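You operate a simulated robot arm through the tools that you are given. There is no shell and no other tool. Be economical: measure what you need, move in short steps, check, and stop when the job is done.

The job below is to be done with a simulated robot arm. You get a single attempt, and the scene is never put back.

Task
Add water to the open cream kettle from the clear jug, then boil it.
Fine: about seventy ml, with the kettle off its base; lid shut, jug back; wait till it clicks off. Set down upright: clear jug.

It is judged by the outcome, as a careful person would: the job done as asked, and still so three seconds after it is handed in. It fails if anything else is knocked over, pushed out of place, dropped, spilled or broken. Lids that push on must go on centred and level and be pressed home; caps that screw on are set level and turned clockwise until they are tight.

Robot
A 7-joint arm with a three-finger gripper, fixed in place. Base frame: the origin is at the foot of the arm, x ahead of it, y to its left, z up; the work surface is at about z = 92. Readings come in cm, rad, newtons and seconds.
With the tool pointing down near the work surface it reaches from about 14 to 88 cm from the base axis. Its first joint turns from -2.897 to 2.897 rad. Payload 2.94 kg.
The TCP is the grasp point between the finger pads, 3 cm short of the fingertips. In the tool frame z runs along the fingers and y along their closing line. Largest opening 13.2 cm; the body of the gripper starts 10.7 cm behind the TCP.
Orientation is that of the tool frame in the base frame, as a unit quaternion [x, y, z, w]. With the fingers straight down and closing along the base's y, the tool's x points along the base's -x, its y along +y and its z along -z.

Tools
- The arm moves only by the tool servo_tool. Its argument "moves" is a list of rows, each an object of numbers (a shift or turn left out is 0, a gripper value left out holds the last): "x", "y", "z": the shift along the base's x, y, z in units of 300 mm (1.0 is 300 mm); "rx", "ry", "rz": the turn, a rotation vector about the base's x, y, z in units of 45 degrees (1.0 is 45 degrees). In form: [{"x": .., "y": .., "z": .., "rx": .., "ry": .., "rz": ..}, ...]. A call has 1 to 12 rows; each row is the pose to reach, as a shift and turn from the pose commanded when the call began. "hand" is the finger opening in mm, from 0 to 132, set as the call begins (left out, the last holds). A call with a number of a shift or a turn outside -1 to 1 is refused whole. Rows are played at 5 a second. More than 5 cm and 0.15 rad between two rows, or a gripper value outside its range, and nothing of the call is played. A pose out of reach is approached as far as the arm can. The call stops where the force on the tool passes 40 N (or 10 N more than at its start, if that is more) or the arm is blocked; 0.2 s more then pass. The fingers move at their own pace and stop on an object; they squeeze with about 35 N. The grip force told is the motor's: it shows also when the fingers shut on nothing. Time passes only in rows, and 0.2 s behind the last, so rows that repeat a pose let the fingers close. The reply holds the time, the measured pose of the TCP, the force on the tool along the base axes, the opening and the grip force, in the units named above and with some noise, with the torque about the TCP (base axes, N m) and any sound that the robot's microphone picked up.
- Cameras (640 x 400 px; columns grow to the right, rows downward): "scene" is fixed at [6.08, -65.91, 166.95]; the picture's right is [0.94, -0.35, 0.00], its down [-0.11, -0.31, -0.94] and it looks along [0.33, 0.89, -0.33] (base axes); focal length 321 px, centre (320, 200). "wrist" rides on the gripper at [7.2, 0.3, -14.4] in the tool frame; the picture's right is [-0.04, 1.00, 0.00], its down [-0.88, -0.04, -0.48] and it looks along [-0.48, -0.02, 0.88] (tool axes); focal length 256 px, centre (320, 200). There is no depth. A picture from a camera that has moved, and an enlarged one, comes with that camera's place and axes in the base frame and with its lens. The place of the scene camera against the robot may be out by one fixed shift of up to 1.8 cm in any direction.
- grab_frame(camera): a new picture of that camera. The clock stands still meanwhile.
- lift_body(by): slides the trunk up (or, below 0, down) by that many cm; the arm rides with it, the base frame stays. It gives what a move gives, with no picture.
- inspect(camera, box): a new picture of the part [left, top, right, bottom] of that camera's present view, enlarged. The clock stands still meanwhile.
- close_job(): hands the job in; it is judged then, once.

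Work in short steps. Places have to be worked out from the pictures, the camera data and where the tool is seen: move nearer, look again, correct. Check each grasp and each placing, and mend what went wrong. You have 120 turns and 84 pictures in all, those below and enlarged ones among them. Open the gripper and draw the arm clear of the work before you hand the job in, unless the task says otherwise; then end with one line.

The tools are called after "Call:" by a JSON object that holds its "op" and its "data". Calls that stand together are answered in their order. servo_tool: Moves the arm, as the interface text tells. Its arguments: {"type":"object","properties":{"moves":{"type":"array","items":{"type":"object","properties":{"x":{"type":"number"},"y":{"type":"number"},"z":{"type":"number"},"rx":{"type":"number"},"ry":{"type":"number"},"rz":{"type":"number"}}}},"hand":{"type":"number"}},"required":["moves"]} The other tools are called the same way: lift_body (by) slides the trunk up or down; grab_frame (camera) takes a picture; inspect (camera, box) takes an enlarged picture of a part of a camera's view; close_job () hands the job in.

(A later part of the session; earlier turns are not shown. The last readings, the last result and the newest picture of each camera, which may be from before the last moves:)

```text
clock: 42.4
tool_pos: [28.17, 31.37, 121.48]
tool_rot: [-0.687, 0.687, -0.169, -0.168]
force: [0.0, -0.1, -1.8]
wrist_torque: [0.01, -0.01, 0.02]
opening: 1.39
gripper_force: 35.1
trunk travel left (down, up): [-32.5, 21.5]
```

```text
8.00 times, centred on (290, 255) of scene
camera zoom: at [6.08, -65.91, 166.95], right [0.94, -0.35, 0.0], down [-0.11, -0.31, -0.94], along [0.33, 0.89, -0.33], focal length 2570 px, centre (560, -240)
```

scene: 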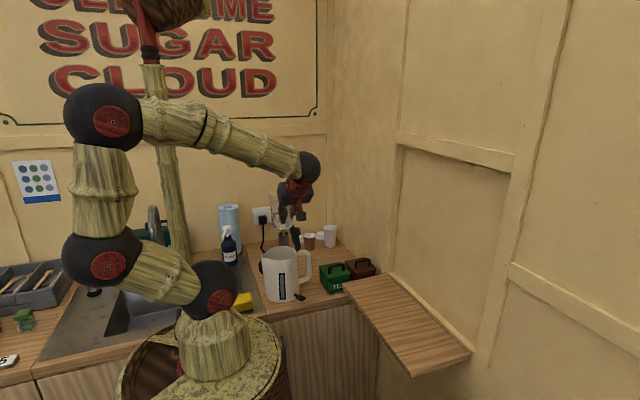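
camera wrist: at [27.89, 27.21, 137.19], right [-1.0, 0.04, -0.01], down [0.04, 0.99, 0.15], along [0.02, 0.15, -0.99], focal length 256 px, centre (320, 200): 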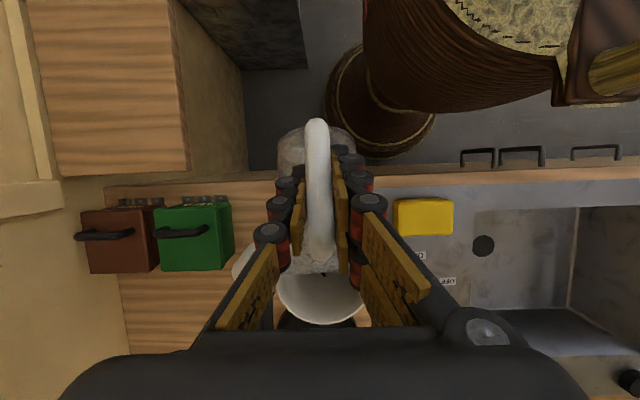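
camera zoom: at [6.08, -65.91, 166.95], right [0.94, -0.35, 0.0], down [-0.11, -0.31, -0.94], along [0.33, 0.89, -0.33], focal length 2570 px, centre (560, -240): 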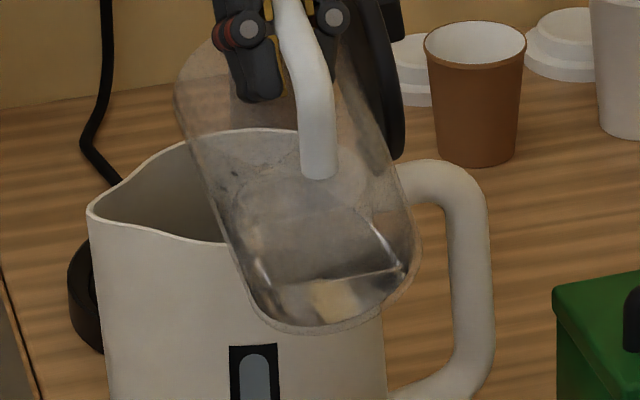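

The flow has dwindled. Tilting back and returning to the reference pose, which is above the jug's home spot, to measure again.

Call:
{"op": "servo_tool", "data": {"moves": [{"y": -0.018, "z": 0.0, "rx": 0.056}, {"y": -0.063, "z": 0.005, "rx": 0.167}, {"y": -0.093, "z": 0.011, "rx": 0.278}, {"y": -0.117, "z": 0.025, "rx": 0.389}, {"y": -0.135, "z": 0.046, "rx": 0.5}, {"y": -0.153, "z": 0.067, "rx": 0.611}]}}

Call:
{"op": "servo_tool", "data": {"moves": [{"y": -0.009, "z": 0.018, "rx": 0.111}, {"y": -0.019, "z": 0.035, "rx": 0.222}, {"y": -0.027, "z": 0.053, "rx": 0.333}, {"y": -0.026, "z": 0.082, "rx": 0.445}, {"y": -0.025, "z": 0.11, "rx": 0.556}, {"y": -0.024, "z": 0.138, "rx": 0.667}, {"y": -0.003, "z": 0.164, "rx": 0.778}, {"y": 0.019, "z": 0.191, "rx": 0.889}, {"y": 0.041, "z": 0.218, "rx": 1}]}}

Call:
{"op": "servo_tool", "data": {"moves": [{"x": 0.03, "y": 0.05, "rz": -0.08}, {"x": 0.08, "y": 0.11, "rz": -0.2}, {"x": 0.13, "y": 0.17, "rz": -0.32}, {"x": 0.18, "y": 0.23, "rz": -0.44}, {"x": 0.22, "y": 0.29, "rz": -0.56}, {"x": 0.26, "y": 0.35, "rz": -0.68}, {"x": 0.3, "y": 0.4, "rz": -0.8}, {"x": 0.34, "y": 0.45, "rz": -0.92}, {"x": 0.37, "y": 0.49, "rz": -1}]}}

Call:
{"op": "servo_tool", "data": {"moves": [{"x": 0.03, "y": 0.05, "rz": -0.08}, {"x": 0.07, "y": 0.11, "rz": -0.2}, {"x": 0.11, "y": 0.17, "rz": -0.32}, {"x": 0.15, "y": 0.23, "rz": -0.44}, {"x": 0.19, "y": 0.29, "rz": -0.56}, {"x": 0.23, "y": 0.35, "rz": -0.68}, {"x": 0.27, "y": 0.4, "rz": -0.8}, {"x": 0.31, "y": 0.45, "rz": -0.92}, {"x": 0.33, "y": 0.49, "rz": -1}]}}

Call:
{"op": "servo_tool", "data": {"moves": [{"z": -0.06}, {"z": -0.16}, {"z": -0.26}, {"z": -0.36}, {"z": -0.46}, {"z": -0.56}, {"z": -0.66}, {"z": -0.73}, {"z": -0.73}, {"z": -0.73}]}}

Call:
{"op": "inspect", "data": {"camera": "scene", "box": [317, 208, 359, 250]}}

Call:
{"op": "servo_tool", "data": {"moves": [{}]}}

Call:
{"op": "servo_tool", "data": {"moves": [{}]}}

Call:
{"op": "servo_tool", "data": {"moves": [{}]}}

Call:
{"op": "servo_tool", "data": {"moves": [{}]}}

```text
clock: 43.8
tool_pos: [28.25, 26.68, 123.56]
tool_rot: [0.707, -0.707, -0.001, -0.001]
force: [0.1, -0.7, -1.8]
wrist_torque: [-0.04, 0.0, -0.01]
opening: 1.42
gripper_force: 35.6
trunk travel left (down, up): [-32.5, 21.5]
```

```text
clock: 45.8
tool_pos: [28.33, 27.84, 130.07]
tool_rot: [-0.653, 0.653, 0.271, 0.272]
force: [-0.2, 0.5, -1.7]
wrist_torque: [-0.13, 0.02, 0.01]
opening: 1.38
gripper_force: 34.8
trunk travel left (down, up): [-32.5, 21.5]
```

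```text
clock: 47.8
tool_pos: [39.44, 42.73, 130.09]
tool_rot: [-0.354, 0.853, 0.147, 0.354]
force: [0.8, -0.3, -1.1]
wrist_torque: [-0.1, 0.08, 0.02]
opening: 1.36
gripper_force: 35.4
trunk travel left (down, up): [-32.5, 21.5]
```

```text
clock: 49.8
tool_pos: [49.38, 57.46, 129.91]
tool_rot: [0.001, 0.924, -0.001, 0.383]
force: [-1.1, 0.1, -2.3]
wrist_torque: [-0.01, 0.1, -0.02]
opening: 1.39
gripper_force: 35.0
trunk travel left (down, up): [-32.5, 21.5]
```

```text
clock: 52.0
tool_pos: [49.18, 57.35, 108.17]
tool_rot: [0.0, 0.924, 0.0, 0.383]
force: [-0.1, 0.0, -1.6]
wrist_torque: [0.03, 0.12, -0.02]
opening: 1.39
gripper_force: 34.8
trunk travel left (down, up): [-32.5, 21.5]
```

```text
9.52 times, centred on (338, 229) of scene
camera zoom: at [6.08, -65.91, 166.95], right [0.94, -0.35, 0.0], down [-0.11, -0.31, -0.94], along [0.33, 0.89, -0.33], focal length 3060 px, centre (149, -76)
```

zoom: 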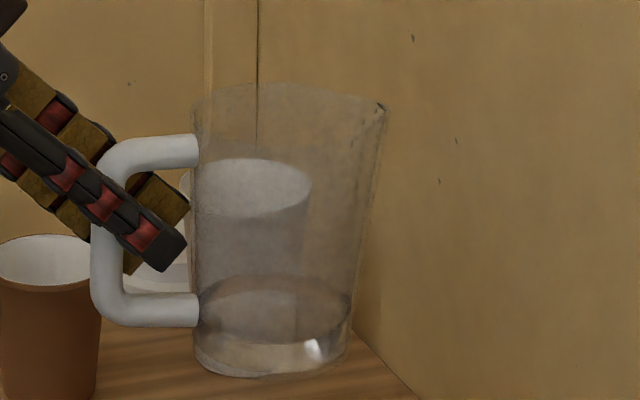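

```text
clock: 52.4
tool_pos: [49.27, 57.34, 108.06]
tool_rot: [0.0, 0.924, 0.0, 0.383]
force: [0.1, 1.0, -2.2]
wrist_torque: [-0.01, 0.1, 0.0]
opening: 1.41
gripper_force: 35.1
trunk travel left (down, up): [-32.5, 21.5]
```

```text
clock: 52.8
tool_pos: [49.21, 57.32, 108.25]
tool_rot: [0.0, 0.924, 0.0, 0.384]
force: [0.6, -0.6, -1.7]
wrist_torque: [0.03, 0.11, 0.0]
opening: 1.39
gripper_force: 34.8
trunk travel left (down, up): [-32.5, 21.5]
```

```text
clock: 53.2
tool_pos: [49.27, 57.29, 108.25]
tool_rot: [0.0, 0.924, 0.0, 0.383]
force: [-0.4, 1.0, -2.0]
wrist_torque: [0.03, 0.1, -0.03]
opening: 1.39
gripper_force: 34.7
trunk travel left (down, up): [-32.5, 21.5]
```

```text
clock: 53.6
tool_pos: [49.25, 57.29, 108.19]
tool_rot: [0.001, 0.924, -0.001, 0.383]
force: [-0.3, -1.2, -2.0]
wrist_torque: [0.01, 0.09, 0.02]
opening: 1.39
gripper_force: 34.5
trunk travel left (down, up): [-32.5, 21.5]
```

Torque and level drop put the total poured at about 75 ml, which is good. The jug has slipped to about a 2° forward lean in the grip, so I'll correct that pitch and lower it close to its home spot.

Call:
{"op": "servo_tool", "data": {"moves": [{"z": -0.08, "ry": -0.025}, {"z": -0.16, "ry": -0.05}, {"z": -0.22, "ry": -0.05}, {"z": -0.265, "ry": -0.05}]}}

Call:
{"op": "inspect", "data": {"camera": "scene", "box": [310, 220, 358, 268]}}

Call:
{"op": "grab_frame", "data": {"camera": "wrist"}}

```text
clock: 54.6
tool_pos: [49.23, 57.41, 100.07]
tool_rot: [0.0, 0.916, -0.001, 0.401]
force: [0.7, 0.5, -2.1]
wrist_torque: [0.01, 0.15, 0.01]
opening: 1.38
gripper_force: 34.9
trunk travel left (down, up): [-32.5, 21.5]
```

```text
8.33 times, centred on (334, 244) of scene
camera zoom: at [6.08, -65.91, 166.95], right [0.94, -0.35, 0.0], down [-0.11, -0.31, -0.94], along [0.33, 0.89, -0.33], focal length 2677 px, centre (203, -167)
```

zoom: 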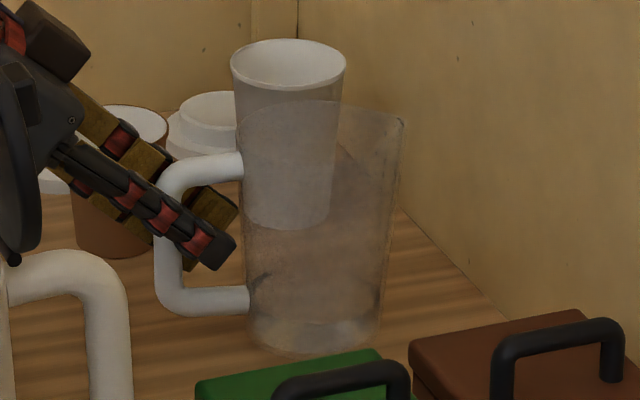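

```text
46 pictures are left
camera wrist: at [33.74, 57.63, 104.64], right [0.03, 1.0, 0.03], down [0.25, -0.04, 0.97], along [0.97, -0.02, -0.25], focal length 256 px, centre (320, 200)
```

wrist: 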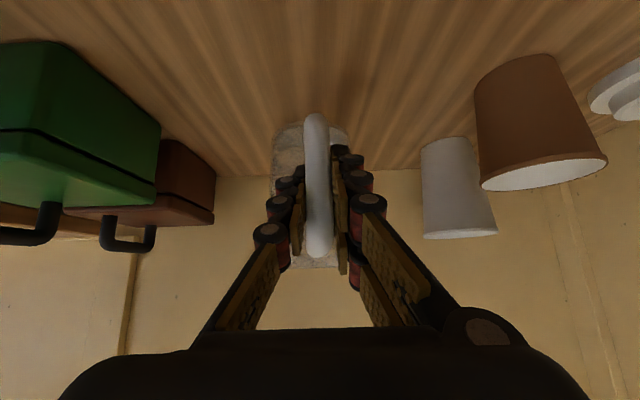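

It's nearly upright and close to the surface. I'll lower in small steps and watch for contact.

Call:
{"op": "servo_tool", "data": {"moves": [{"z": -0.007}, {"z": -0.013}, {"z": -0.02}]}}

Call:
{"op": "servo_tool", "data": {"moves": [{"z": -0.005}, {"z": -0.01}]}}

```text
clock: 55.4
tool_pos: [49.2, 57.51, 99.59]
tool_rot: [0.0, 0.916, -0.001, 0.401]
force: [-0.6, 0.7, -1.1]
wrist_torque: [0.01, 0.12, 0.0]
opening: 1.43
gripper_force: 34.9
trunk travel left (down, up): [-32.5, 21.5]
```

```text
clock: 56.0
tool_pos: [49.29, 57.44, 99.37]
tool_rot: [0.0, 0.916, 0.001, 0.401]
force: [-1.9, -1.1, 3.9]
wrist_torque: [0.0, 0.0, -0.02]
opening: 1.41
gripper_force: 34.9
trunk travel left (down, up): [-32.5, 21.5]
```

Contact is confirmed at +3.9 N. I'll lower a hair more, then open slightly to release.

Call:
{"op": "servo_tool", "data": {"moves": [{"z": -0.003}, {"z": -0.003}]}}

Call:
{"op": "servo_tool", "data": {"moves": [{}, {}, {}, {}], "hand": 40}}

Call:
{"op": "inspect", "data": {"camera": "scene", "box": [310, 220, 358, 268]}}

Call:
{"op": "grab_frame", "data": {"camera": "wrist"}}

```text
clock: 56.6
tool_pos: [49.31, 57.4, 99.47]
tool_rot: [0.0, 0.916, 0.001, 0.401]
force: [-0.8, -0.9, 11.4]
wrist_torque: [0.02, -0.32, -0.01]
opening: 1.41
gripper_force: 35.2
trunk travel left (down, up): [-32.5, 21.5]
```

```text
clock: 57.6
tool_pos: [49.22, 57.38, 99.22]
tool_rot: [0.0, 0.916, 0.0, 0.401]
force: [0.0, 0.5, 0.0]
wrist_torque: [0.01, 0.0, 0.0]
opening: 4.01
gripper_force: 0.1
trunk travel left (down, up): [-32.5, 21.5]
```

```text
8.33 times, centred on (334, 244) of scene
camera zoom: at [6.08, -65.91, 166.95], right [0.94, -0.35, 0.0], down [-0.11, -0.31, -0.94], along [0.33, 0.89, -0.33], focal length 2677 px, centre (203, -167)
```

zoom: 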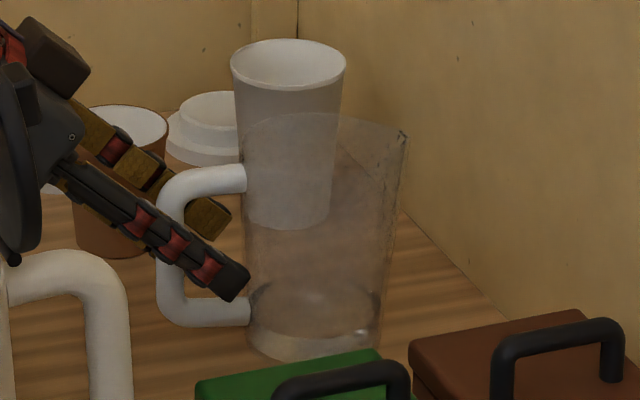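

```text
44 pictures are left
camera wrist: at [33.75, 57.65, 103.7], right [0.03, 1.0, 0.03], down [0.25, -0.04, 0.97], along [0.97, -0.02, -0.25], focal length 256 px, centre (320, 200)
```

wrist: 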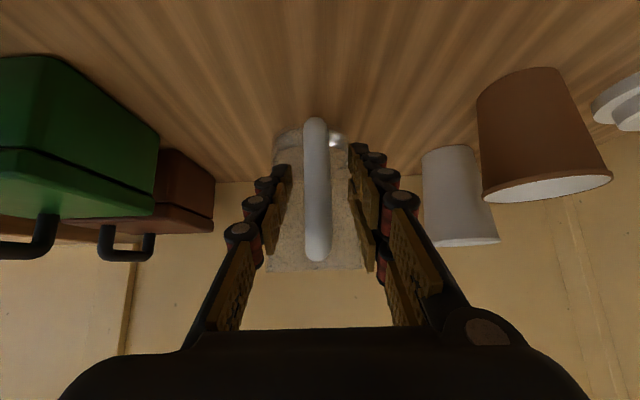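

The jug is upright at its original place. I'll back straight off the handle, rise, and turn the tool to point down beyond the lid.

Call:
{"op": "servo_tool", "data": {"moves": [{"x": -0.06, "z": 0.065}, {"x": -0.12, "z": 0.13}, {"x": -0.19, "z": 0.2}, {"x": -0.24, "z": 0.32}, {"x": -0.24, "z": 0.47}, {"x": -0.24, "z": 0.62}, {"x": -0.24, "z": 0.77}, {"x": -0.24, "z": 0.9}]}}

Call:
{"op": "servo_tool", "data": {"moves": [{"x": 0.01, "y": -0.05, "ry": 0.15}, {"x": 0.02, "y": -0.1, "ry": 0.3}, {"x": 0.04, "y": -0.15, "ry": 0.45}, {"x": 0.06, "y": -0.2, "ry": 0.6}, {"x": 0.08, "y": -0.26, "ry": 0.75}, {"x": 0.09, "y": -0.32, "ry": 0.9}, {"x": 0.1, "y": -0.38, "ry": 1.0}, {"x": 0.1, "y": -0.4, "ry": 1.0}], "hand": 50}}

Call:
{"op": "grab_frame", "data": {"camera": "wrist"}}

Call:
{"op": "grab_frame", "data": {"camera": "scene"}}

```text
clock: 59.4
tool_pos: [41.87, 57.38, 126.32]
tool_rot: [0.0, 0.916, 0.0, 0.4]
force: [0.3, -0.7, 0.2]
wrist_torque: [0.0, -0.04, 0.01]
opening: 4.01
gripper_force: 0.0
trunk travel left (down, up): [-32.5, 21.5]
```

```text
clock: 61.2
tool_pos: [45.02, 45.32, 126.2]
tool_rot: [0.0, 1.0, 0.0, 0.019]
force: [0.5, -0.6, -0.3]
wrist_torque: [0.02, 0.01, 0.01]
opening: 4.98
gripper_force: 0.0
trunk travel left (down, up): [-32.5, 21.5]
```

```text
43 pictures are left
camera wrist: at [37.23, 45.65, 140.33], right [0.04, 1.0, 0.0], down [0.86, -0.04, 0.51], along [0.51, -0.02, -0.86], focal length 256 px, centre (320, 200)
```

wrist: 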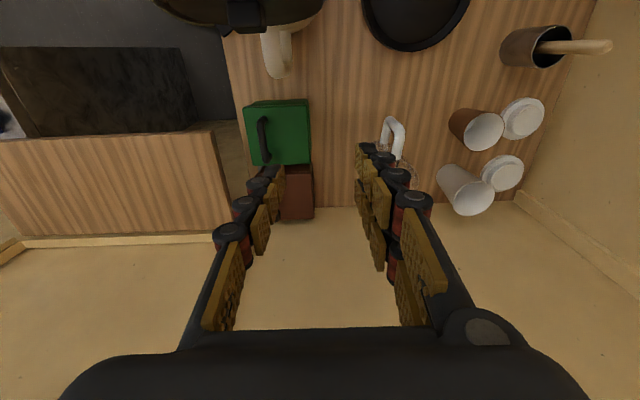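

```text
42 pictures are left
```

scene: 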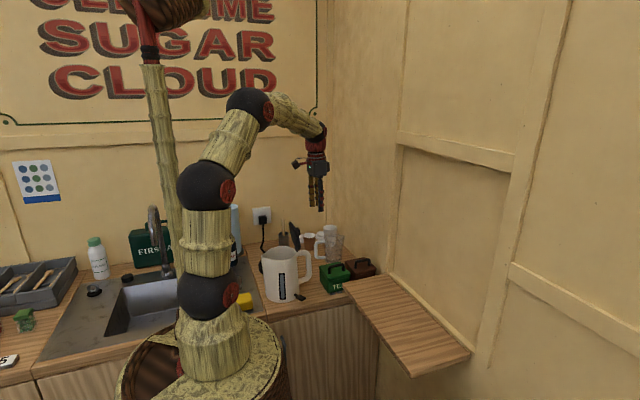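

The lid stands at x≈34–35, centred on y≈40.2, with a knob on its outer face. I'll move to just behind it (+x side) with the fingers straddling the knob.

Call:
{"op": "servo_tool", "data": {"moves": [{"x": -0.03, "y": -0.06, "z": -0.04, "ry": 0.05}, {"x": -0.08, "y": -0.12, "z": -0.09, "ry": 0.05}, {"x": -0.13, "y": -0.173, "z": -0.14, "ry": 0.05}, {"x": -0.167, "y": -0.173, "z": -0.18, "ry": 0.05}]}}

Call:
{"op": "grab_frame", "data": {"camera": "wrist"}}

Call:
{"op": "inspect", "data": {"camera": "scene", "box": [240, 180, 350, 260]}}

```text
clock: 62.2
tool_pos: [39.99, 40.19, 120.92]
tool_rot: [0.001, 1.0, 0.0, 0.0]
force: [-0.6, 0.1, -0.4]
wrist_torque: [0.03, 0.02, 0.03]
opening: 5.01
gripper_force: 0.0
trunk travel left (down, up): [-32.5, 21.5]
```

```text
41 pictures are left
camera wrist: at [32.72, 40.47, 135.21], right [0.04, 1.0, 0.0], down [0.88, -0.04, 0.48], along [0.48, -0.02, -0.88], focal length 256 px, centre (320, 200)
```

wrist: 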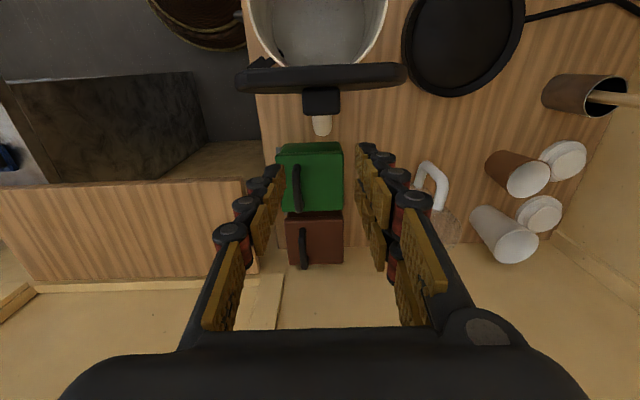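

```text
5.00 times, centred on (295, 220) of scene
camera zoom: at [6.08, -65.91, 166.95], right [0.94, -0.35, 0.0], down [-0.11, -0.31, -0.94], along [0.33, 0.89, -0.33], focal length 1606 px, centre (445, 100)
```

zoom: 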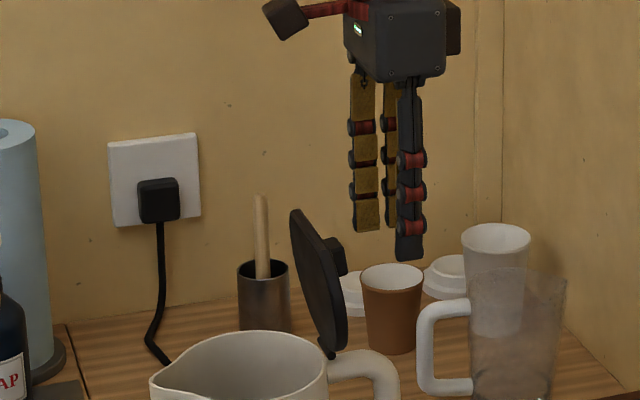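

I have a clear view: lid top at z≈120.5, knob within the finger gap. I'll push the lid along its hinge arc to about 50°.

Call:
{"op": "servo_tool", "data": {"moves": [{"x": -0.05, "z": -0.03}, {"x": -0.11, "z": -0.035}, {"x": -0.16, "z": -0.04}, {"x": -0.22, "z": -0.05}, {"x": -0.273, "z": -0.067}, {"x": -0.32, "z": -0.085}, {"x": -0.367, "z": -0.105}]}}

Call:
{"op": "grab_frame", "data": {"camera": "wrist"}}

Call:
{"op": "inspect", "data": {"camera": "scene", "box": [240, 190, 340, 270]}}

```text
clock: 63.8
tool_pos: [28.99, 40.21, 117.59]
tool_rot: [0.0, 1.0, 0.0, 0.0]
force: [0.0, -0.1, 0.3]
wrist_torque: [0.0, 0.0, 0.03]
opening: 4.99
gripper_force: 0.1
trunk travel left (down, up): [-32.5, 21.5]
```

```text
39 pictures are left
camera wrist: at [21.72, 40.48, 132.09], right [0.04, 1.0, 0.0], down [0.88, -0.04, 0.48], along [0.48, -0.02, -0.88], focal length 256 px, centre (320, 200)
```

wrist: 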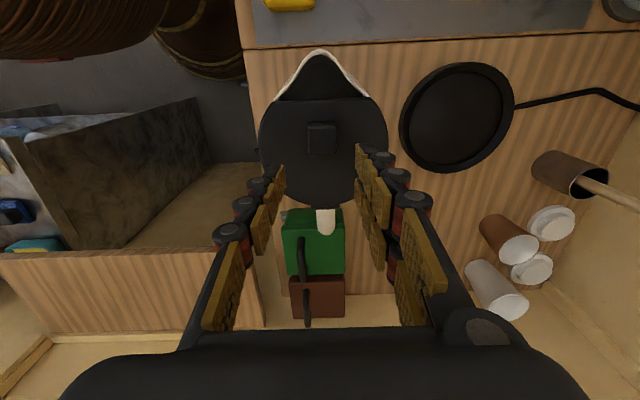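

```text
5.00 times, centred on (290, 230) of scene
camera zoom: at [6.08, -65.91, 166.95], right [0.94, -0.35, 0.0], down [-0.11, -0.31, -0.94], along [0.33, 0.89, -0.33], focal length 1606 px, centre (470, 50)
```

zoom: 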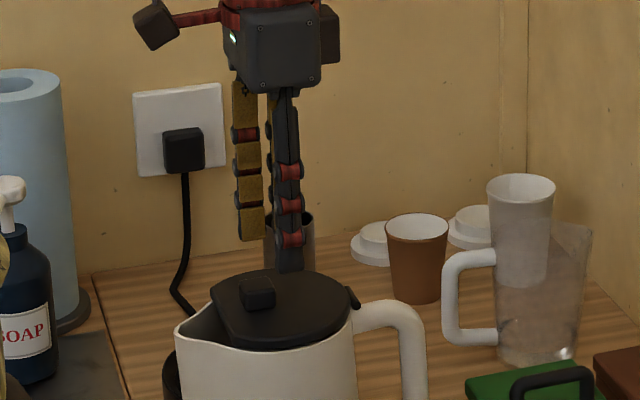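

The lid has dropped shut. I'll close the fingers, centre them over the knob at about (27.3, 40.4), and press it home.

Call:
{"op": "servo_tool", "data": {"moves": [{"x": -0.02, "y": 0.004, "z": 0.01}, {"x": -0.055, "y": 0.006, "z": 0.01}, {"x": -0.055, "y": 0.006, "z": 0.01}, {"x": -0.055, "y": 0.006, "z": 0.01}, {"x": -0.055, "y": 0.006, "z": -0.03}, {"x": -0.055, "y": 0.006, "z": -0.06}], "hand": 0}}

Call:
{"op": "grab_frame", "data": {"camera": "wrist"}}

Call:
{"op": "inspect", "data": {"camera": "scene", "box": [260, 220, 320, 265]}}

```text
clock: 65.2
tool_pos: [27.37, 40.45, 115.82]
tool_rot: [0.001, 1.0, 0.0, 0.0]
force: [0.1, -0.4, 0.5]
wrist_torque: [-0.03, 0.0, -0.01]
opening: 0.0
gripper_force: 28.5
trunk travel left (down, up): [-32.5, 21.5]
```

```text
37 pictures are left
camera wrist: at [20.1, 40.69, 130.31], right [0.04, 1.0, 0.0], down [0.88, -0.04, 0.48], along [0.47, -0.02, -0.88], focal length 256 px, centre (320, 200)
```

wrist: 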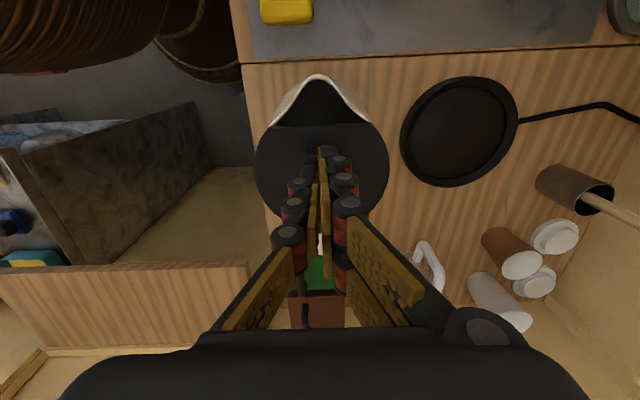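

```text
8.89 times, centred on (290, 242) of scene
camera zoom: at [6.08, -65.91, 166.95], right [0.94, -0.35, 0.0], down [-0.11, -0.31, -0.94], along [0.33, 0.89, -0.33], focal length 2856 px, centre (587, -178)
```

zoom: 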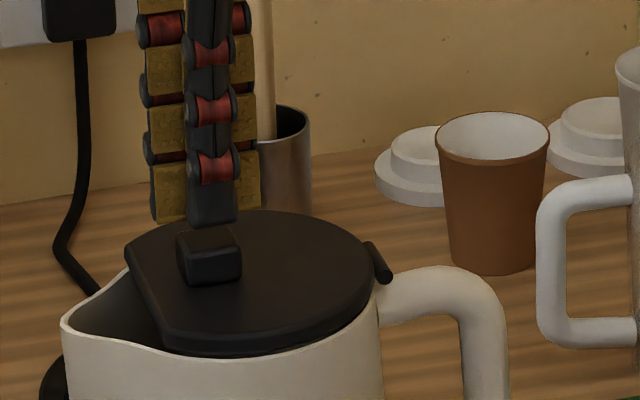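

The fingers sit above the knob and the lid looks slightly proud. Pressing down in small steps.

Call:
{"op": "servo_tool", "data": {"moves": [{"z": -0.02}, {"z": -0.04}, {"z": -0.06}, {"z": -0.075}, {"z": -0.09}, {"z": -0.1}, {"z": -0.11}, {"z": -0.12}]}}

Call:
{"op": "inspect", "data": {"camera": "scene", "box": [260, 220, 320, 265]}}

```text
clock: 66.0
tool_pos: [27.42, 40.59, 114.97]
tool_rot: [0.0, 1.0, 0.006, 0.004]
force: [-6.6, -7.1, 25.1]
wrist_torque: [-0.26, 0.2, 0.05]
opening: 0.59
gripper_force: 28.5
trunk travel left (down, up): [-32.5, 21.5]
stopped in row 4: the force on the tool passed its limit at 48 N (the readings are from after the stop); the commanded pose is now the measured one
```

```text
8.89 times, centred on (290, 242) of scene
camera zoom: at [6.08, -65.91, 166.95], right [0.94, -0.35, 0.0], down [-0.11, -0.31, -0.94], along [0.33, 0.89, -0.33], focal length 2856 px, centre (587, -178)
```

zoom: 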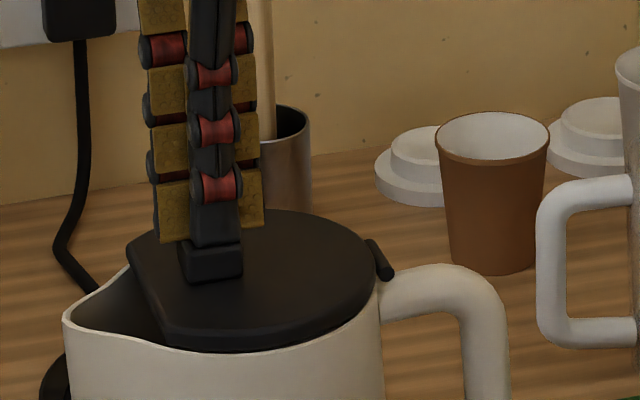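

The press peaked at 48 N with no further lid travel, so the lid is home. I'll rise and look down at the handle.

Call:
{"op": "servo_tool", "data": {"moves": [{"z": 0.05}, {"z": 0.15}, {"x": 0.1, "z": 0.3}, {"x": 0.22, "z": 0.35}, {"x": 0.34, "z": 0.35}, {"x": 0.43, "z": 0.35}], "hand": 50}}

Call:
{"op": "grab_frame", "data": {"camera": "wrist"}}

Call:
{"op": "inspect", "data": {"camera": "scene", "box": [250, 230, 330, 310]}}

```text
refused: row 3 steps farther than a row can; nothing moved
```

```text
34 pictures are left
camera wrist: at [20.12, 40.69, 129.31], right [0.04, 1.0, 0.01], down [0.88, -0.04, 0.48], along [0.48, -0.01, -0.88], focal length 256 px, centre (320, 200)
```

wrist: 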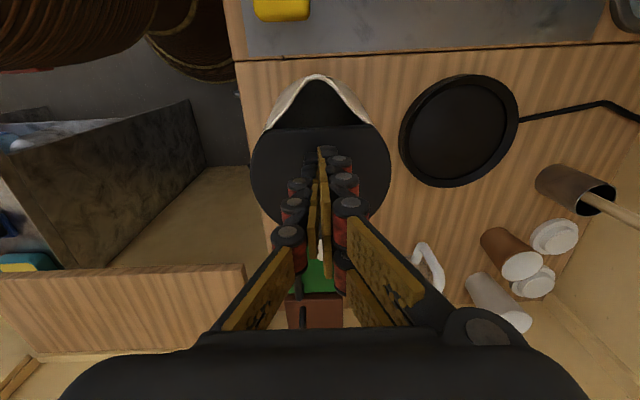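

```text
5.00 times, centred on (290, 270) of scene
camera zoom: at [6.08, -65.91, 166.95], right [0.94, -0.35, 0.0], down [-0.11, -0.31, -0.94], along [0.33, 0.89, -0.33], focal length 1606 px, centre (470, -150)
```

zoom: 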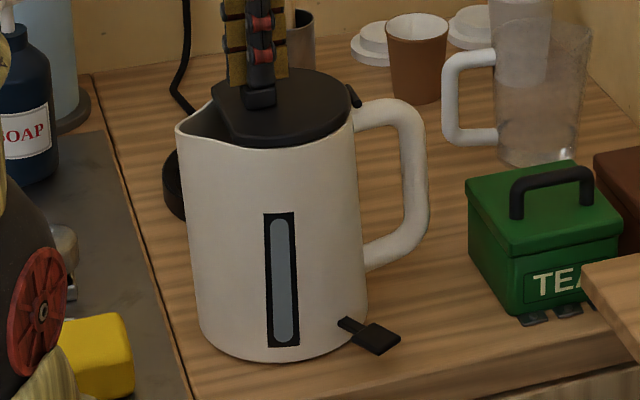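

The rise was refused because one row was too long. Repeating it with smaller rows.

Call:
{"op": "servo_tool", "data": {"moves": [{"z": 0.05}, {"z": 0.15}, {"x": 0.07, "z": 0.25}, {"x": 0.17, "z": 0.33}, {"x": 0.3, "z": 0.35}, {"x": 0.43, "z": 0.35}]}}

Call:
{"op": "servo_tool", "data": {"moves": [{}, {}, {}], "hand": 55}}

Call:
{"op": "grab_frame", "data": {"camera": "wrist"}}

```text
clock: 67.4
tool_pos: [40.62, 40.6, 125.05]
tool_rot: [0.0, 1.0, 0.003, 0.003]
force: [-0.2, -0.5, -0.9]
wrist_torque: [-0.02, 0.02, 0.03]
opening: 0.0
gripper_force: 28.8
trunk travel left (down, up): [-32.5, 21.5]
```

```text
clock: 68.2
tool_pos: [40.4, 40.51, 124.94]
tool_rot: [0.0, 1.0, 0.004, 0.002]
force: [0.1, 0.0, 0.0]
wrist_torque: [0.01, -0.05, 0.0]
opening: 5.41
gripper_force: 0.0
trunk travel left (down, up): [-32.5, 21.5]
```

```text
32 pictures are left
camera wrist: at [33.09, 40.78, 139.45], right [0.04, 1.0, 0.01], down [0.88, -0.04, 0.48], along [0.48, -0.01, -0.88], focal length 256 px, centre (320, 200)
```

wrist: 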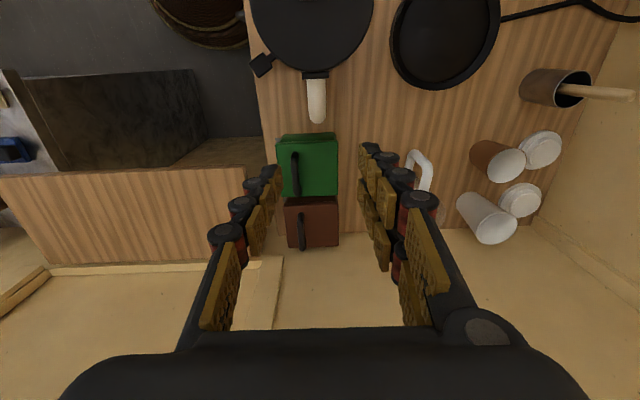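

The handle's vertical bar is at about (38.8, 40.4), about 2.5 cm thick and z 97–106. The switch lever sits at about (33.5, 32, 94). I'll descend to just above the handle and check.

Call:
{"op": "servo_tool", "data": {"moves": [{"x": -0.02, "y": -0.003, "z": -0.12}, {"x": -0.04, "y": -0.003, "z": -0.25}, {"x": -0.053, "y": -0.003, "z": -0.38}, {"x": -0.053, "y": -0.003, "z": -0.48}]}}

Call:
{"op": "grab_frame", "data": {"camera": "wrist"}}

Call:
{"op": "inspect", "data": {"camera": "scene", "box": [250, 210, 330, 310]}}

```text
clock: 69.2
tool_pos: [38.99, 40.64, 110.63]
tool_rot: [0.0, 1.0, 0.003, 0.002]
force: [-0.2, 0.7, -0.3]
wrist_torque: [-0.02, 0.02, 0.03]
opening: 5.52
gripper_force: 0.1
trunk travel left (down, up): [-32.5, 21.5]
```

```text
31 pictures are left
camera wrist: at [31.6, 40.75, 125.02], right [0.04, 1.0, 0.01], down [0.88, -0.04, 0.48], along [0.48, -0.01, -0.88], focal length 256 px, centre (320, 200)
```

wrist: 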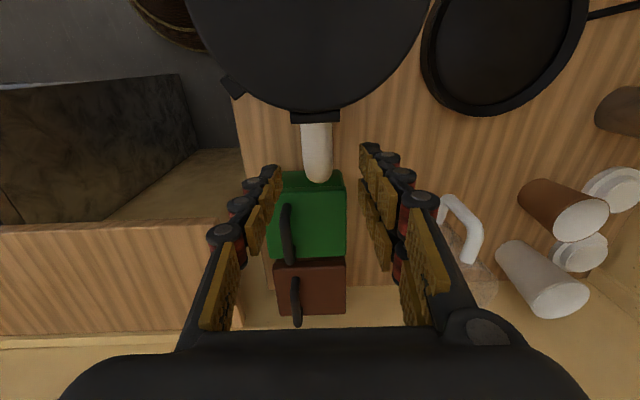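

```text
4.00 times, centred on (290, 260) of scene
camera zoom: at [6.08, -65.91, 166.95], right [0.94, -0.35, 0.0], down [-0.11, -0.31, -0.94], along [0.33, 0.89, -0.33], focal length 1285 px, centre (440, -40)
```

zoom: 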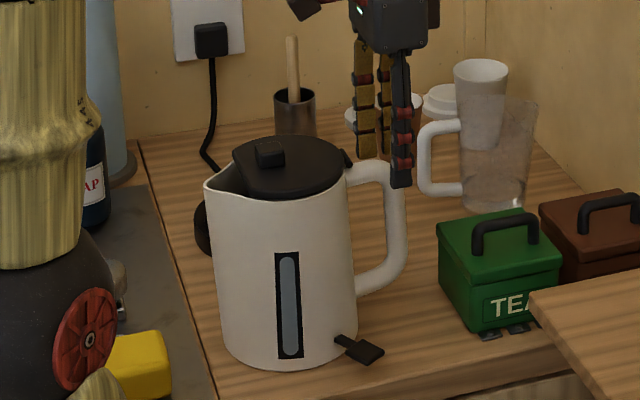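

The handle sits between the fingers, with the bar centre at x≈39.4, y≈40.4. I'll descend to grasp height and close.

Call:
{"op": "servo_tool", "data": {"moves": [{"x": 0.013, "y": -0.006, "z": -0.08}, {"x": 0.015, "y": -0.006, "z": -0.16}, {"x": 0.015, "y": -0.006, "z": -0.24}, {"x": 0.015, "y": -0.006, "z": -0.3}]}}

Call:
{"op": "servo_tool", "data": {"moves": [{}, {}, {}, {}, {}], "hand": 0}}

Call:
{"op": "inspect", "data": {"camera": "scene", "box": [250, 210, 330, 310]}}

```text
clock: 70.2
tool_pos: [39.3, 40.47, 101.67]
tool_rot: [-0.001, 1.0, 0.004, 0.002]
force: [0.2, 0.9, -0.4]
wrist_torque: [0.02, 0.02, -0.01]
opening: 5.47
gripper_force: 0.1
trunk travel left (down, up): [-32.5, 21.5]
```

```text
clock: 71.4
tool_pos: [39.37, 40.44, 101.68]
tool_rot: [0.0, 1.0, 0.003, 0.003]
force: [0.2, -1.4, 0.0]
wrist_torque: [0.0, -0.08, -0.02]
opening: 1.99
gripper_force: 35.6
trunk travel left (down, up): [-32.5, 21.5]
```

```text
4.00 times, centred on (290, 260) of scene
camera zoom: at [6.08, -65.91, 166.95], right [0.94, -0.35, 0.0], down [-0.11, -0.31, -0.94], along [0.33, 0.89, -0.33], focal length 1285 px, centre (440, -40)
```

zoom: 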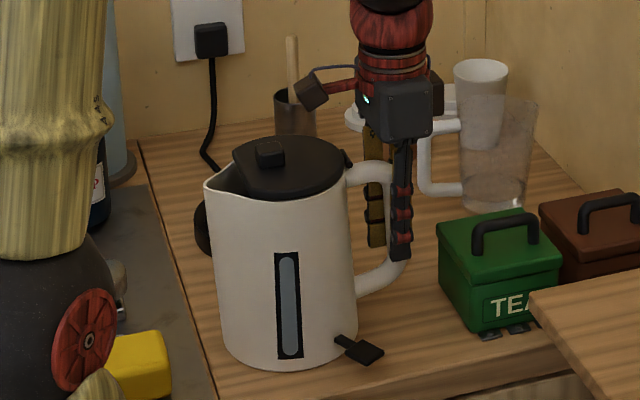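

The handle is gripped (2.0 cm). A small test lift will show whether it stays level.

Call:
{"op": "servo_tool", "data": {"moves": [{"z": 0.01}, {"z": 0.02}, {"z": 0.035}, {"z": 0.05}, {"z": 0.05}]}}

Call:
{"op": "inspect", "data": {"camera": "scene", "box": [250, 210, 330, 310]}}

```text
clock: 72.6
tool_pos: [39.35, 40.37, 103.2]
tool_rot: [0.0, 1.0, 0.004, 0.002]
force: [-0.6, -0.5, -5.1]
wrist_torque: [-0.01, -0.51, 0.0]
opening: 1.99
gripper_force: 35.0
trunk travel left (down, up): [-32.5, 21.5]
```

```text
4.00 times, centred on (290, 260) of scene
camera zoom: at [6.08, -65.91, 166.95], right [0.94, -0.35, 0.0], down [-0.11, -0.31, -0.94], along [0.33, 0.89, -0.33], focal length 1285 px, centre (440, -40)
```

zoom: 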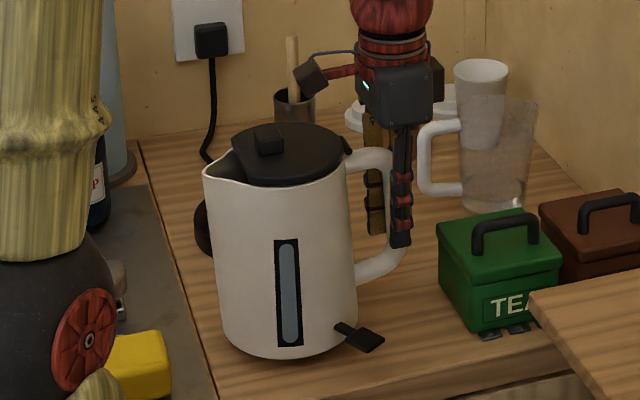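

It holds level and weighs about 0.5 kg. Lifting to clear the base.

Call:
{"op": "servo_tool", "data": {"moves": [{"z": 0.03}, {"z": 0.06}, {"z": 0.1}, {"z": 0.14}, {"z": 0.17}, {"z": 0.17}]}}

Call:
{"op": "inspect", "data": {"camera": "scene", "box": [250, 200, 330, 300]}}

Call:
{"op": "grab_frame", "data": {"camera": "wrist"}}

```text
clock: 74.0
tool_pos: [39.29, 40.32, 108.25]
tool_rot: [0.0, 1.0, 0.004, 0.002]
force: [-0.3, 0.1, -5.5]
wrist_torque: [-0.01, -0.58, 0.01]
opening: 1.96
gripper_force: 35.0
trunk travel left (down, up): [-32.5, 21.5]
```

```text
4.00 times, centred on (290, 250) of scene
camera zoom: at [6.08, -65.91, 166.95], right [0.94, -0.35, 0.0], down [-0.11, -0.31, -0.94], along [0.33, 0.89, -0.33], focal length 1285 px, centre (440, 0)
```

zoom: 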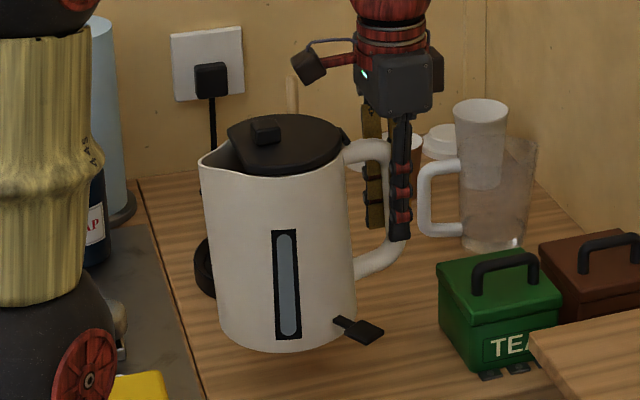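

```text
26 pictures are left
camera wrist: at [31.94, 40.52, 122.69], right [0.04, 1.0, 0.01], down [0.88, -0.04, 0.48], along [0.48, -0.01, -0.88], focal length 256 px, centre (320, 200)
```

wrist: 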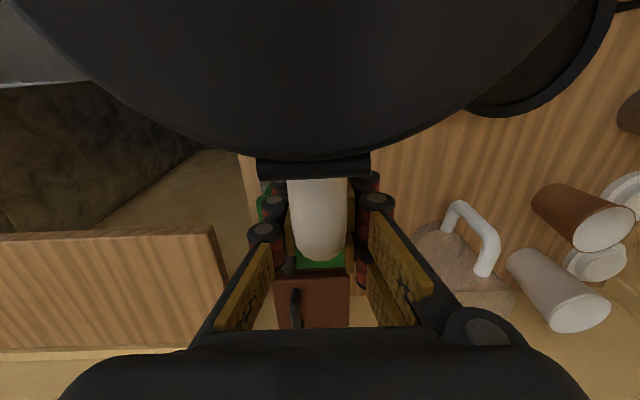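

The kettle is level with its bottom at z≈98.5. The power base centre triangulates to about (30.1, 60.4), and the kettle centre is about 10.7 cm on the −x side of the TCP. Moving over the base.

Call:
{"op": "servo_tool", "data": {"moves": [{"x": 0.005, "y": 0.06}, {"x": 0.012, "y": 0.15}, {"x": 0.02, "y": 0.25}, {"x": 0.027, "y": 0.35}, {"x": 0.034, "y": 0.45}, {"x": 0.04, "y": 0.55}, {"x": 0.045, "y": 0.63}, {"x": 0.045, "y": 0.665}, {"x": 0.045, "y": 0.665}]}}

Call:
{"op": "inspect", "data": {"camera": "scene", "box": [245, 200, 325, 280]}}

Call:
{"op": "grab_frame", "data": {"camera": "wrist"}}

```text
clock: 76.0
tool_pos: [40.47, 60.24, 108.39]
tool_rot: [0.0, 1.0, 0.003, 0.002]
force: [1.3, -1.1, -5.2]
wrist_torque: [0.06, -0.55, 0.02]
opening: 1.97
gripper_force: 35.0
trunk travel left (down, up): [-32.5, 21.5]
```

```text
5.00 times, centred on (285, 240) of scene
camera zoom: at [6.08, -65.91, 166.95], right [0.94, -0.35, 0.0], down [-0.11, -0.31, -0.94], along [0.33, 0.89, -0.33], focal length 1606 px, centre (495, 0)
```

zoom: 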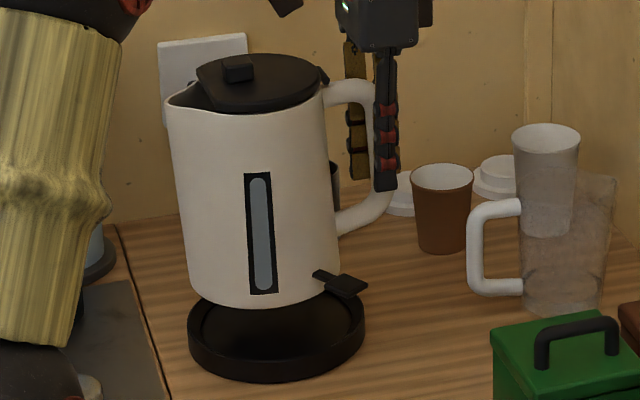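

```text
24 pictures are left
camera wrist: at [33.21, 60.49, 122.68], right [0.04, 1.0, 0.01], down [0.88, -0.04, 0.48], along [0.48, -0.01, -0.88], focal length 256 px, centre (320, 200)
```

wrist: 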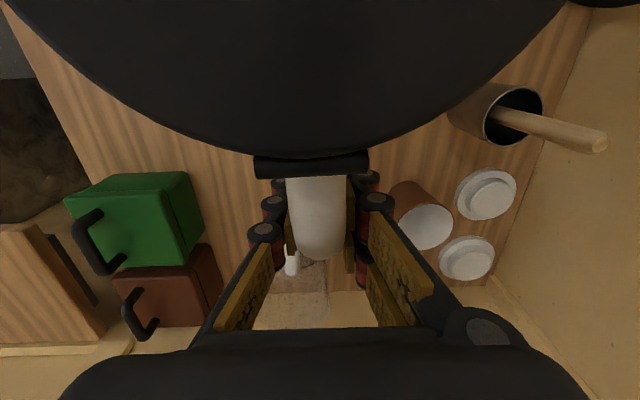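

The kettle is over the base. I'll zoom in to check the fine alignment before lowering.

Call:
{"op": "inspect", "data": {"camera": "scene", "box": [278, 248, 322, 280]}}

Call:
{"op": "inspect", "data": {"camera": "scene", "box": [262, 250, 322, 282]}}

```text
12.50 times, centred on (300, 264) of scene
camera zoom: at [6.08, -65.91, 166.95], right [0.94, -0.35, 0.0], down [-0.11, -0.31, -0.94], along [0.33, 0.89, -0.33], focal length 4016 px, centre (570, -600)
```

zoom: 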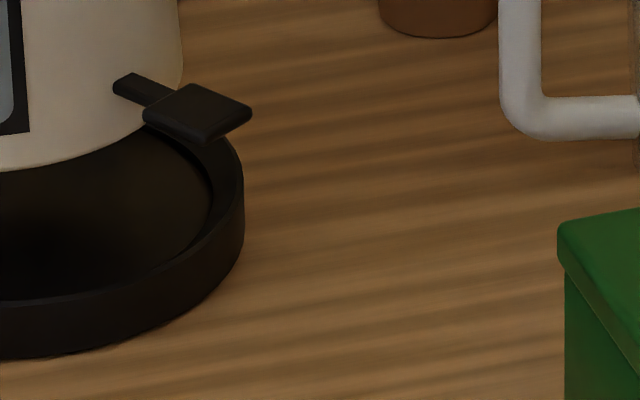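

```text
10.67 times, centred on (292, 266) of scene
camera zoom: at [6.08, -65.91, 166.95], right [0.94, -0.35, 0.0], down [-0.11, -0.31, -0.94], along [0.33, 0.89, -0.33], focal length 3427 px, centre (619, -504)
```

zoom: 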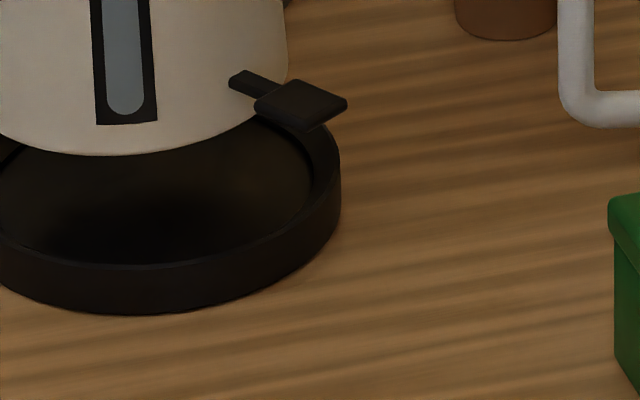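

The kettle needs about +0.45 cm in x. I'll correct that and lower to just above the base.

Call:
{"op": "servo_tool", "data": {"moves": [{"x": 0.015, "z": -0.03}, {"x": 0.015, "z": -0.07}, {"x": 0.015, "z": -0.105}, {"x": 0.015, "z": -0.13}, {"x": 0.015, "z": -0.13}]}}

Call:
{"op": "inspect", "data": {"camera": "scene", "box": [250, 225, 320, 280]}}

```text
clock: 77.2
tool_pos: [41.14, 60.28, 104.37]
tool_rot: [0.0, 1.0, 0.003, 0.001]
force: [-0.2, 0.3, -5.6]
wrist_torque: [-0.03, -0.52, 0.01]
opening: 1.99
gripper_force: 34.8
trunk travel left (down, up): [-32.5, 21.5]
```

```text
7.27 times, centred on (285, 252) of scene
camera zoom: at [6.08, -65.91, 166.95], right [0.94, -0.35, 0.0], down [-0.11, -0.31, -0.94], along [0.33, 0.89, -0.33], focal length 2336 px, centre (574, -182)
```

zoom: 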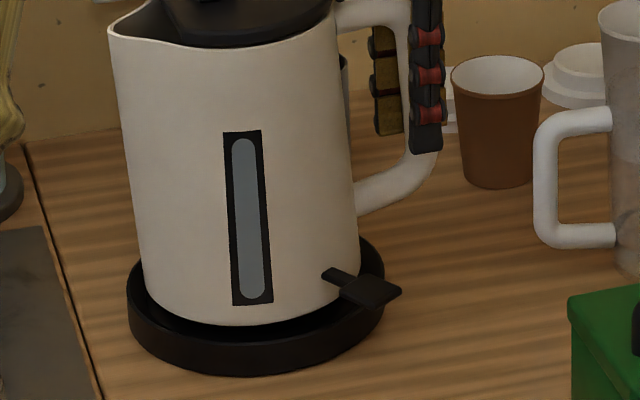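

Nearly concentric. Lowering in small steps until it seats.

Call:
{"op": "servo_tool", "data": {"moves": [{"x": 0.006, "y": 0.006, "z": -0.015}, {"x": 0.006, "y": 0.006, "z": -0.03}]}}

Call:
{"op": "servo_tool", "data": {"moves": [{"z": -0.01}, {"z": -0.02}]}}

```text
clock: 77.8
tool_pos: [41.32, 60.45, 103.57]
tool_rot: [0.0, 1.0, 0.003, 0.001]
force: [-0.4, -1.1, -1.1]
wrist_torque: [-0.12, 0.22, 0.07]
opening: 1.98
gripper_force: 35.2
trunk travel left (down, up): [-32.5, 21.5]
```

```text
clock: 78.4
tool_pos: [41.42, 60.52, 103.32]
tool_rot: [0.0, 1.0, 0.006, 0.003]
force: [2.2, -2.1, 17.7]
wrist_torque: [-0.07, 0.64, -0.07]
opening: 1.97
gripper_force: 35.1
trunk travel left (down, up): [-32.5, 21.5]
```

Contact at TCP z≈103.4. I'll check the seating.

Call:
{"op": "inspect", "data": {"camera": "scene", "box": [250, 225, 320, 280]}}

```text
7.27 times, centred on (285, 252) of scene
camera zoom: at [6.08, -65.91, 166.95], right [0.94, -0.35, 0.0], down [-0.11, -0.31, -0.94], along [0.33, 0.89, -0.33], focal length 2336 px, centre (574, -182)
```

zoom: 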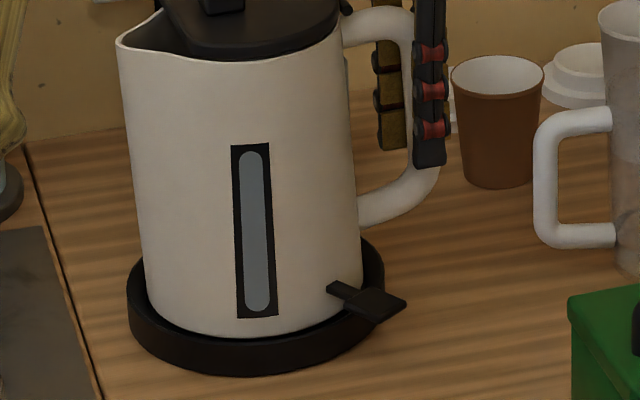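

It's seated concentrically inside the base rim. Releasing and checking that it settles.

Call:
{"op": "servo_tool", "data": {"moves": [{}, {}, {}, {}], "hand": 55}}

Call:
{"op": "servo_tool", "data": {"moves": [{"z": 0.1}, {"z": 0.22}, {"z": 0.36}, {"z": 0.5}, {"z": 0.6}]}}

Call:
{"op": "inspect", "data": {"camera": "scene", "box": [250, 225, 320, 280]}}

Call:
{"op": "grab_frame", "data": {"camera": "wrist"}}

```text
clock: 79.4
tool_pos: [41.29, 60.33, 102.91]
tool_rot: [0.0, 1.0, 0.002, 0.002]
force: [-1.2, -0.5, -0.6]
wrist_torque: [0.02, 0.03, 0.01]
opening: 5.54
gripper_force: 0.0
trunk travel left (down, up): [-32.5, 21.5]
```

```text
clock: 80.6
tool_pos: [41.22, 60.46, 120.99]
tool_rot: [0.0, 1.0, 0.003, 0.001]
force: [-0.6, 0.3, -0.7]
wrist_torque: [0.0, 0.0, -0.02]
opening: 5.52
gripper_force: 0.1
trunk travel left (down, up): [-32.5, 21.5]
```

```text
7.27 times, centred on (285, 252) of scene
camera zoom: at [6.08, -65.91, 166.95], right [0.94, -0.35, 0.0], down [-0.11, -0.31, -0.94], along [0.33, 0.89, -0.33], focal length 2336 px, centre (574, -182)
```

zoom: 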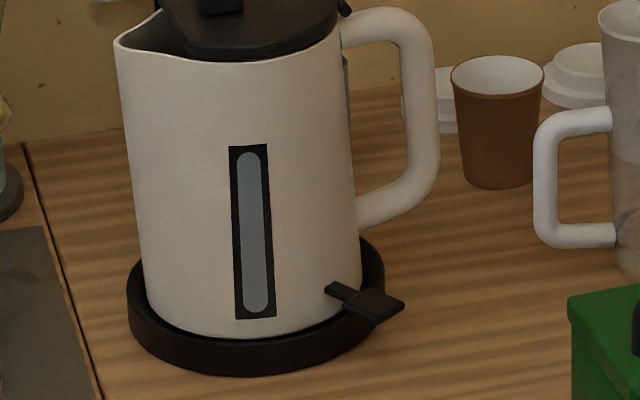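

```text
18 pictures are left
camera wrist: at [33.97, 60.66, 135.36], right [0.04, 1.0, 0.01], down [0.88, -0.04, 0.48], along [0.48, -0.02, -0.88], focal length 256 px, centre (320, 200)
```

wrist: 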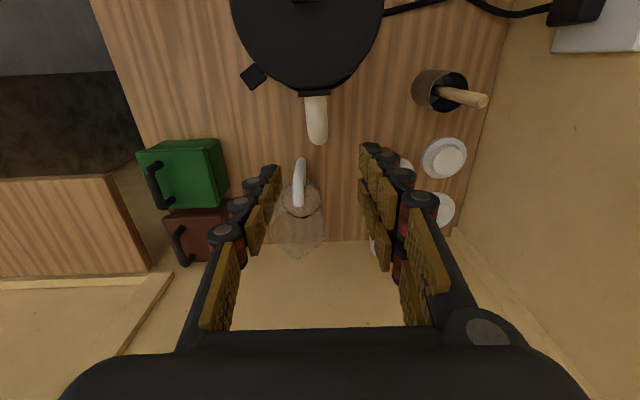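

The kettle is settled on its base. The lever paddle is at about (35.7, 51.5, 96). To keep the gripper body and camera clear of the lid I'll yaw the tool 90°, close the fingers, and hover above the paddle.

Call:
{"op": "servo_tool", "data": {"moves": [{"z": 0.05, "rz": 0.1}, {"y": -0.05, "z": 0.1, "rz": 0.23}, {"x": -0.03, "y": -0.1, "z": 0.13, "rz": 0.36}, {"x": -0.06, "y": -0.15, "z": 0.13, "rz": 0.49}, {"x": -0.09, "y": -0.19, "z": 0.13, "rz": 0.62}, {"x": -0.12, "y": -0.23, "z": 0.13, "rz": 0.75}, {"x": -0.15, "y": -0.27, "z": 0.13, "rz": 0.88}, {"x": -0.18, "y": -0.3, "z": 0.13, "rz": 1}], "hand": 0}}

Call:
{"op": "servo_tool", "data": {"moves": [{"rz": 0.12}, {"rz": 0.25}, {"rz": 0.38}, {"rz": 0.5}, {"rz": 0.63}, {"rz": 0.76}, {"rz": 0.88}, {"rz": 1}]}}

Call:
{"op": "grab_frame", "data": {"camera": "wrist"}}

```text
clock: 82.4
tool_pos: [35.83, 51.48, 124.81]
tool_rot: [-0.385, 0.923, 0.004, 0.0]
force: [0.1, -0.1, 0.2]
wrist_torque: [0.0, 0.01, -0.01]
opening: 0.0
gripper_force: 28.5
trunk travel left (down, up): [-32.5, 21.5]
```

```text
clock: 84.2
tool_pos: [35.77, 51.42, 124.89]
tool_rot: [0.708, -0.706, -0.003, 0.002]
force: [0.4, 0.3, 1.2]
wrist_torque: [0.02, 0.02, 0.0]
opening: 0.0
gripper_force: 29.0
trunk travel left (down, up): [-32.5, 21.5]
```

```text
17 pictures are left
camera wrist: at [35.64, 44.18, 139.2], right [-1.0, 0.04, 0.01], down [0.04, 0.88, 0.48], along [0.01, 0.48, -0.88], focal length 256 px, centre (320, 200)
```

wrist: 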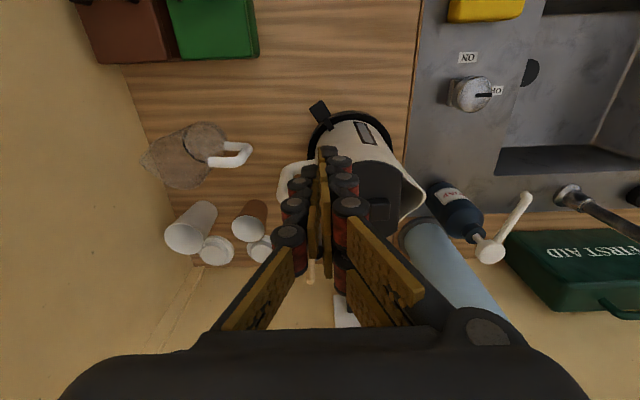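

The paddle is confirmed at (35.6, 51.1). Descending to just above it.

Call:
{"op": "servo_tool", "data": {"moves": [{"y": -0.012, "z": -0.15}, {"y": -0.012, "z": -0.3}, {"y": -0.012, "z": -0.45}, {"y": -0.012, "z": -0.6}, {"y": -0.012, "z": -0.72}, {"y": -0.012, "z": -0.8}]}}

Call:
{"op": "inspect", "data": {"camera": "scene", "box": [260, 225, 330, 280]}}

Call:
{"op": "grab_frame", "data": {"camera": "wrist"}}

```text
clock: 85.6
tool_pos: [35.91, 51.19, 100.78]
tool_rot: [0.708, -0.707, -0.004, 0.001]
force: [0.5, 0.2, 0.6]
wrist_torque: [-0.04, 0.02, -0.02]
opening: 0.01
gripper_force: 28.0
trunk travel left (down, up): [-32.5, 21.5]
```

```text
7.27 times, centred on (295, 252) of scene
camera zoom: at [6.08, -65.91, 166.95], right [0.94, -0.35, 0.0], down [-0.11, -0.31, -0.94], along [0.33, 0.89, -0.33], focal length 2336 px, centre (502, -182)
```

zoom: 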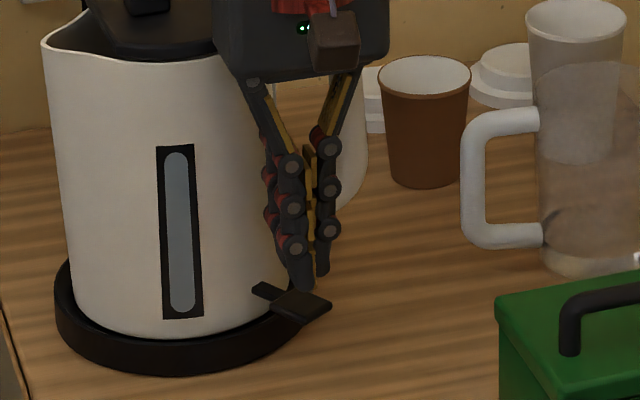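

```text
15 pictures are left
camera wrist: at [35.65, 43.8, 115.25], right [-1.0, 0.04, 0.01], down [0.04, 0.88, 0.48], along [0.01, 0.48, -0.88], focal length 256 px, centre (320, 200)
```

wrist: 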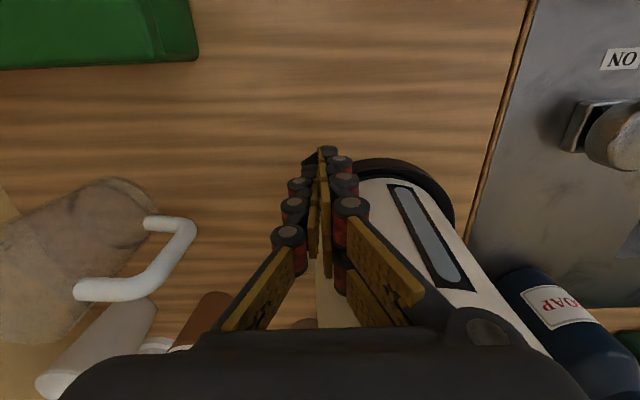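

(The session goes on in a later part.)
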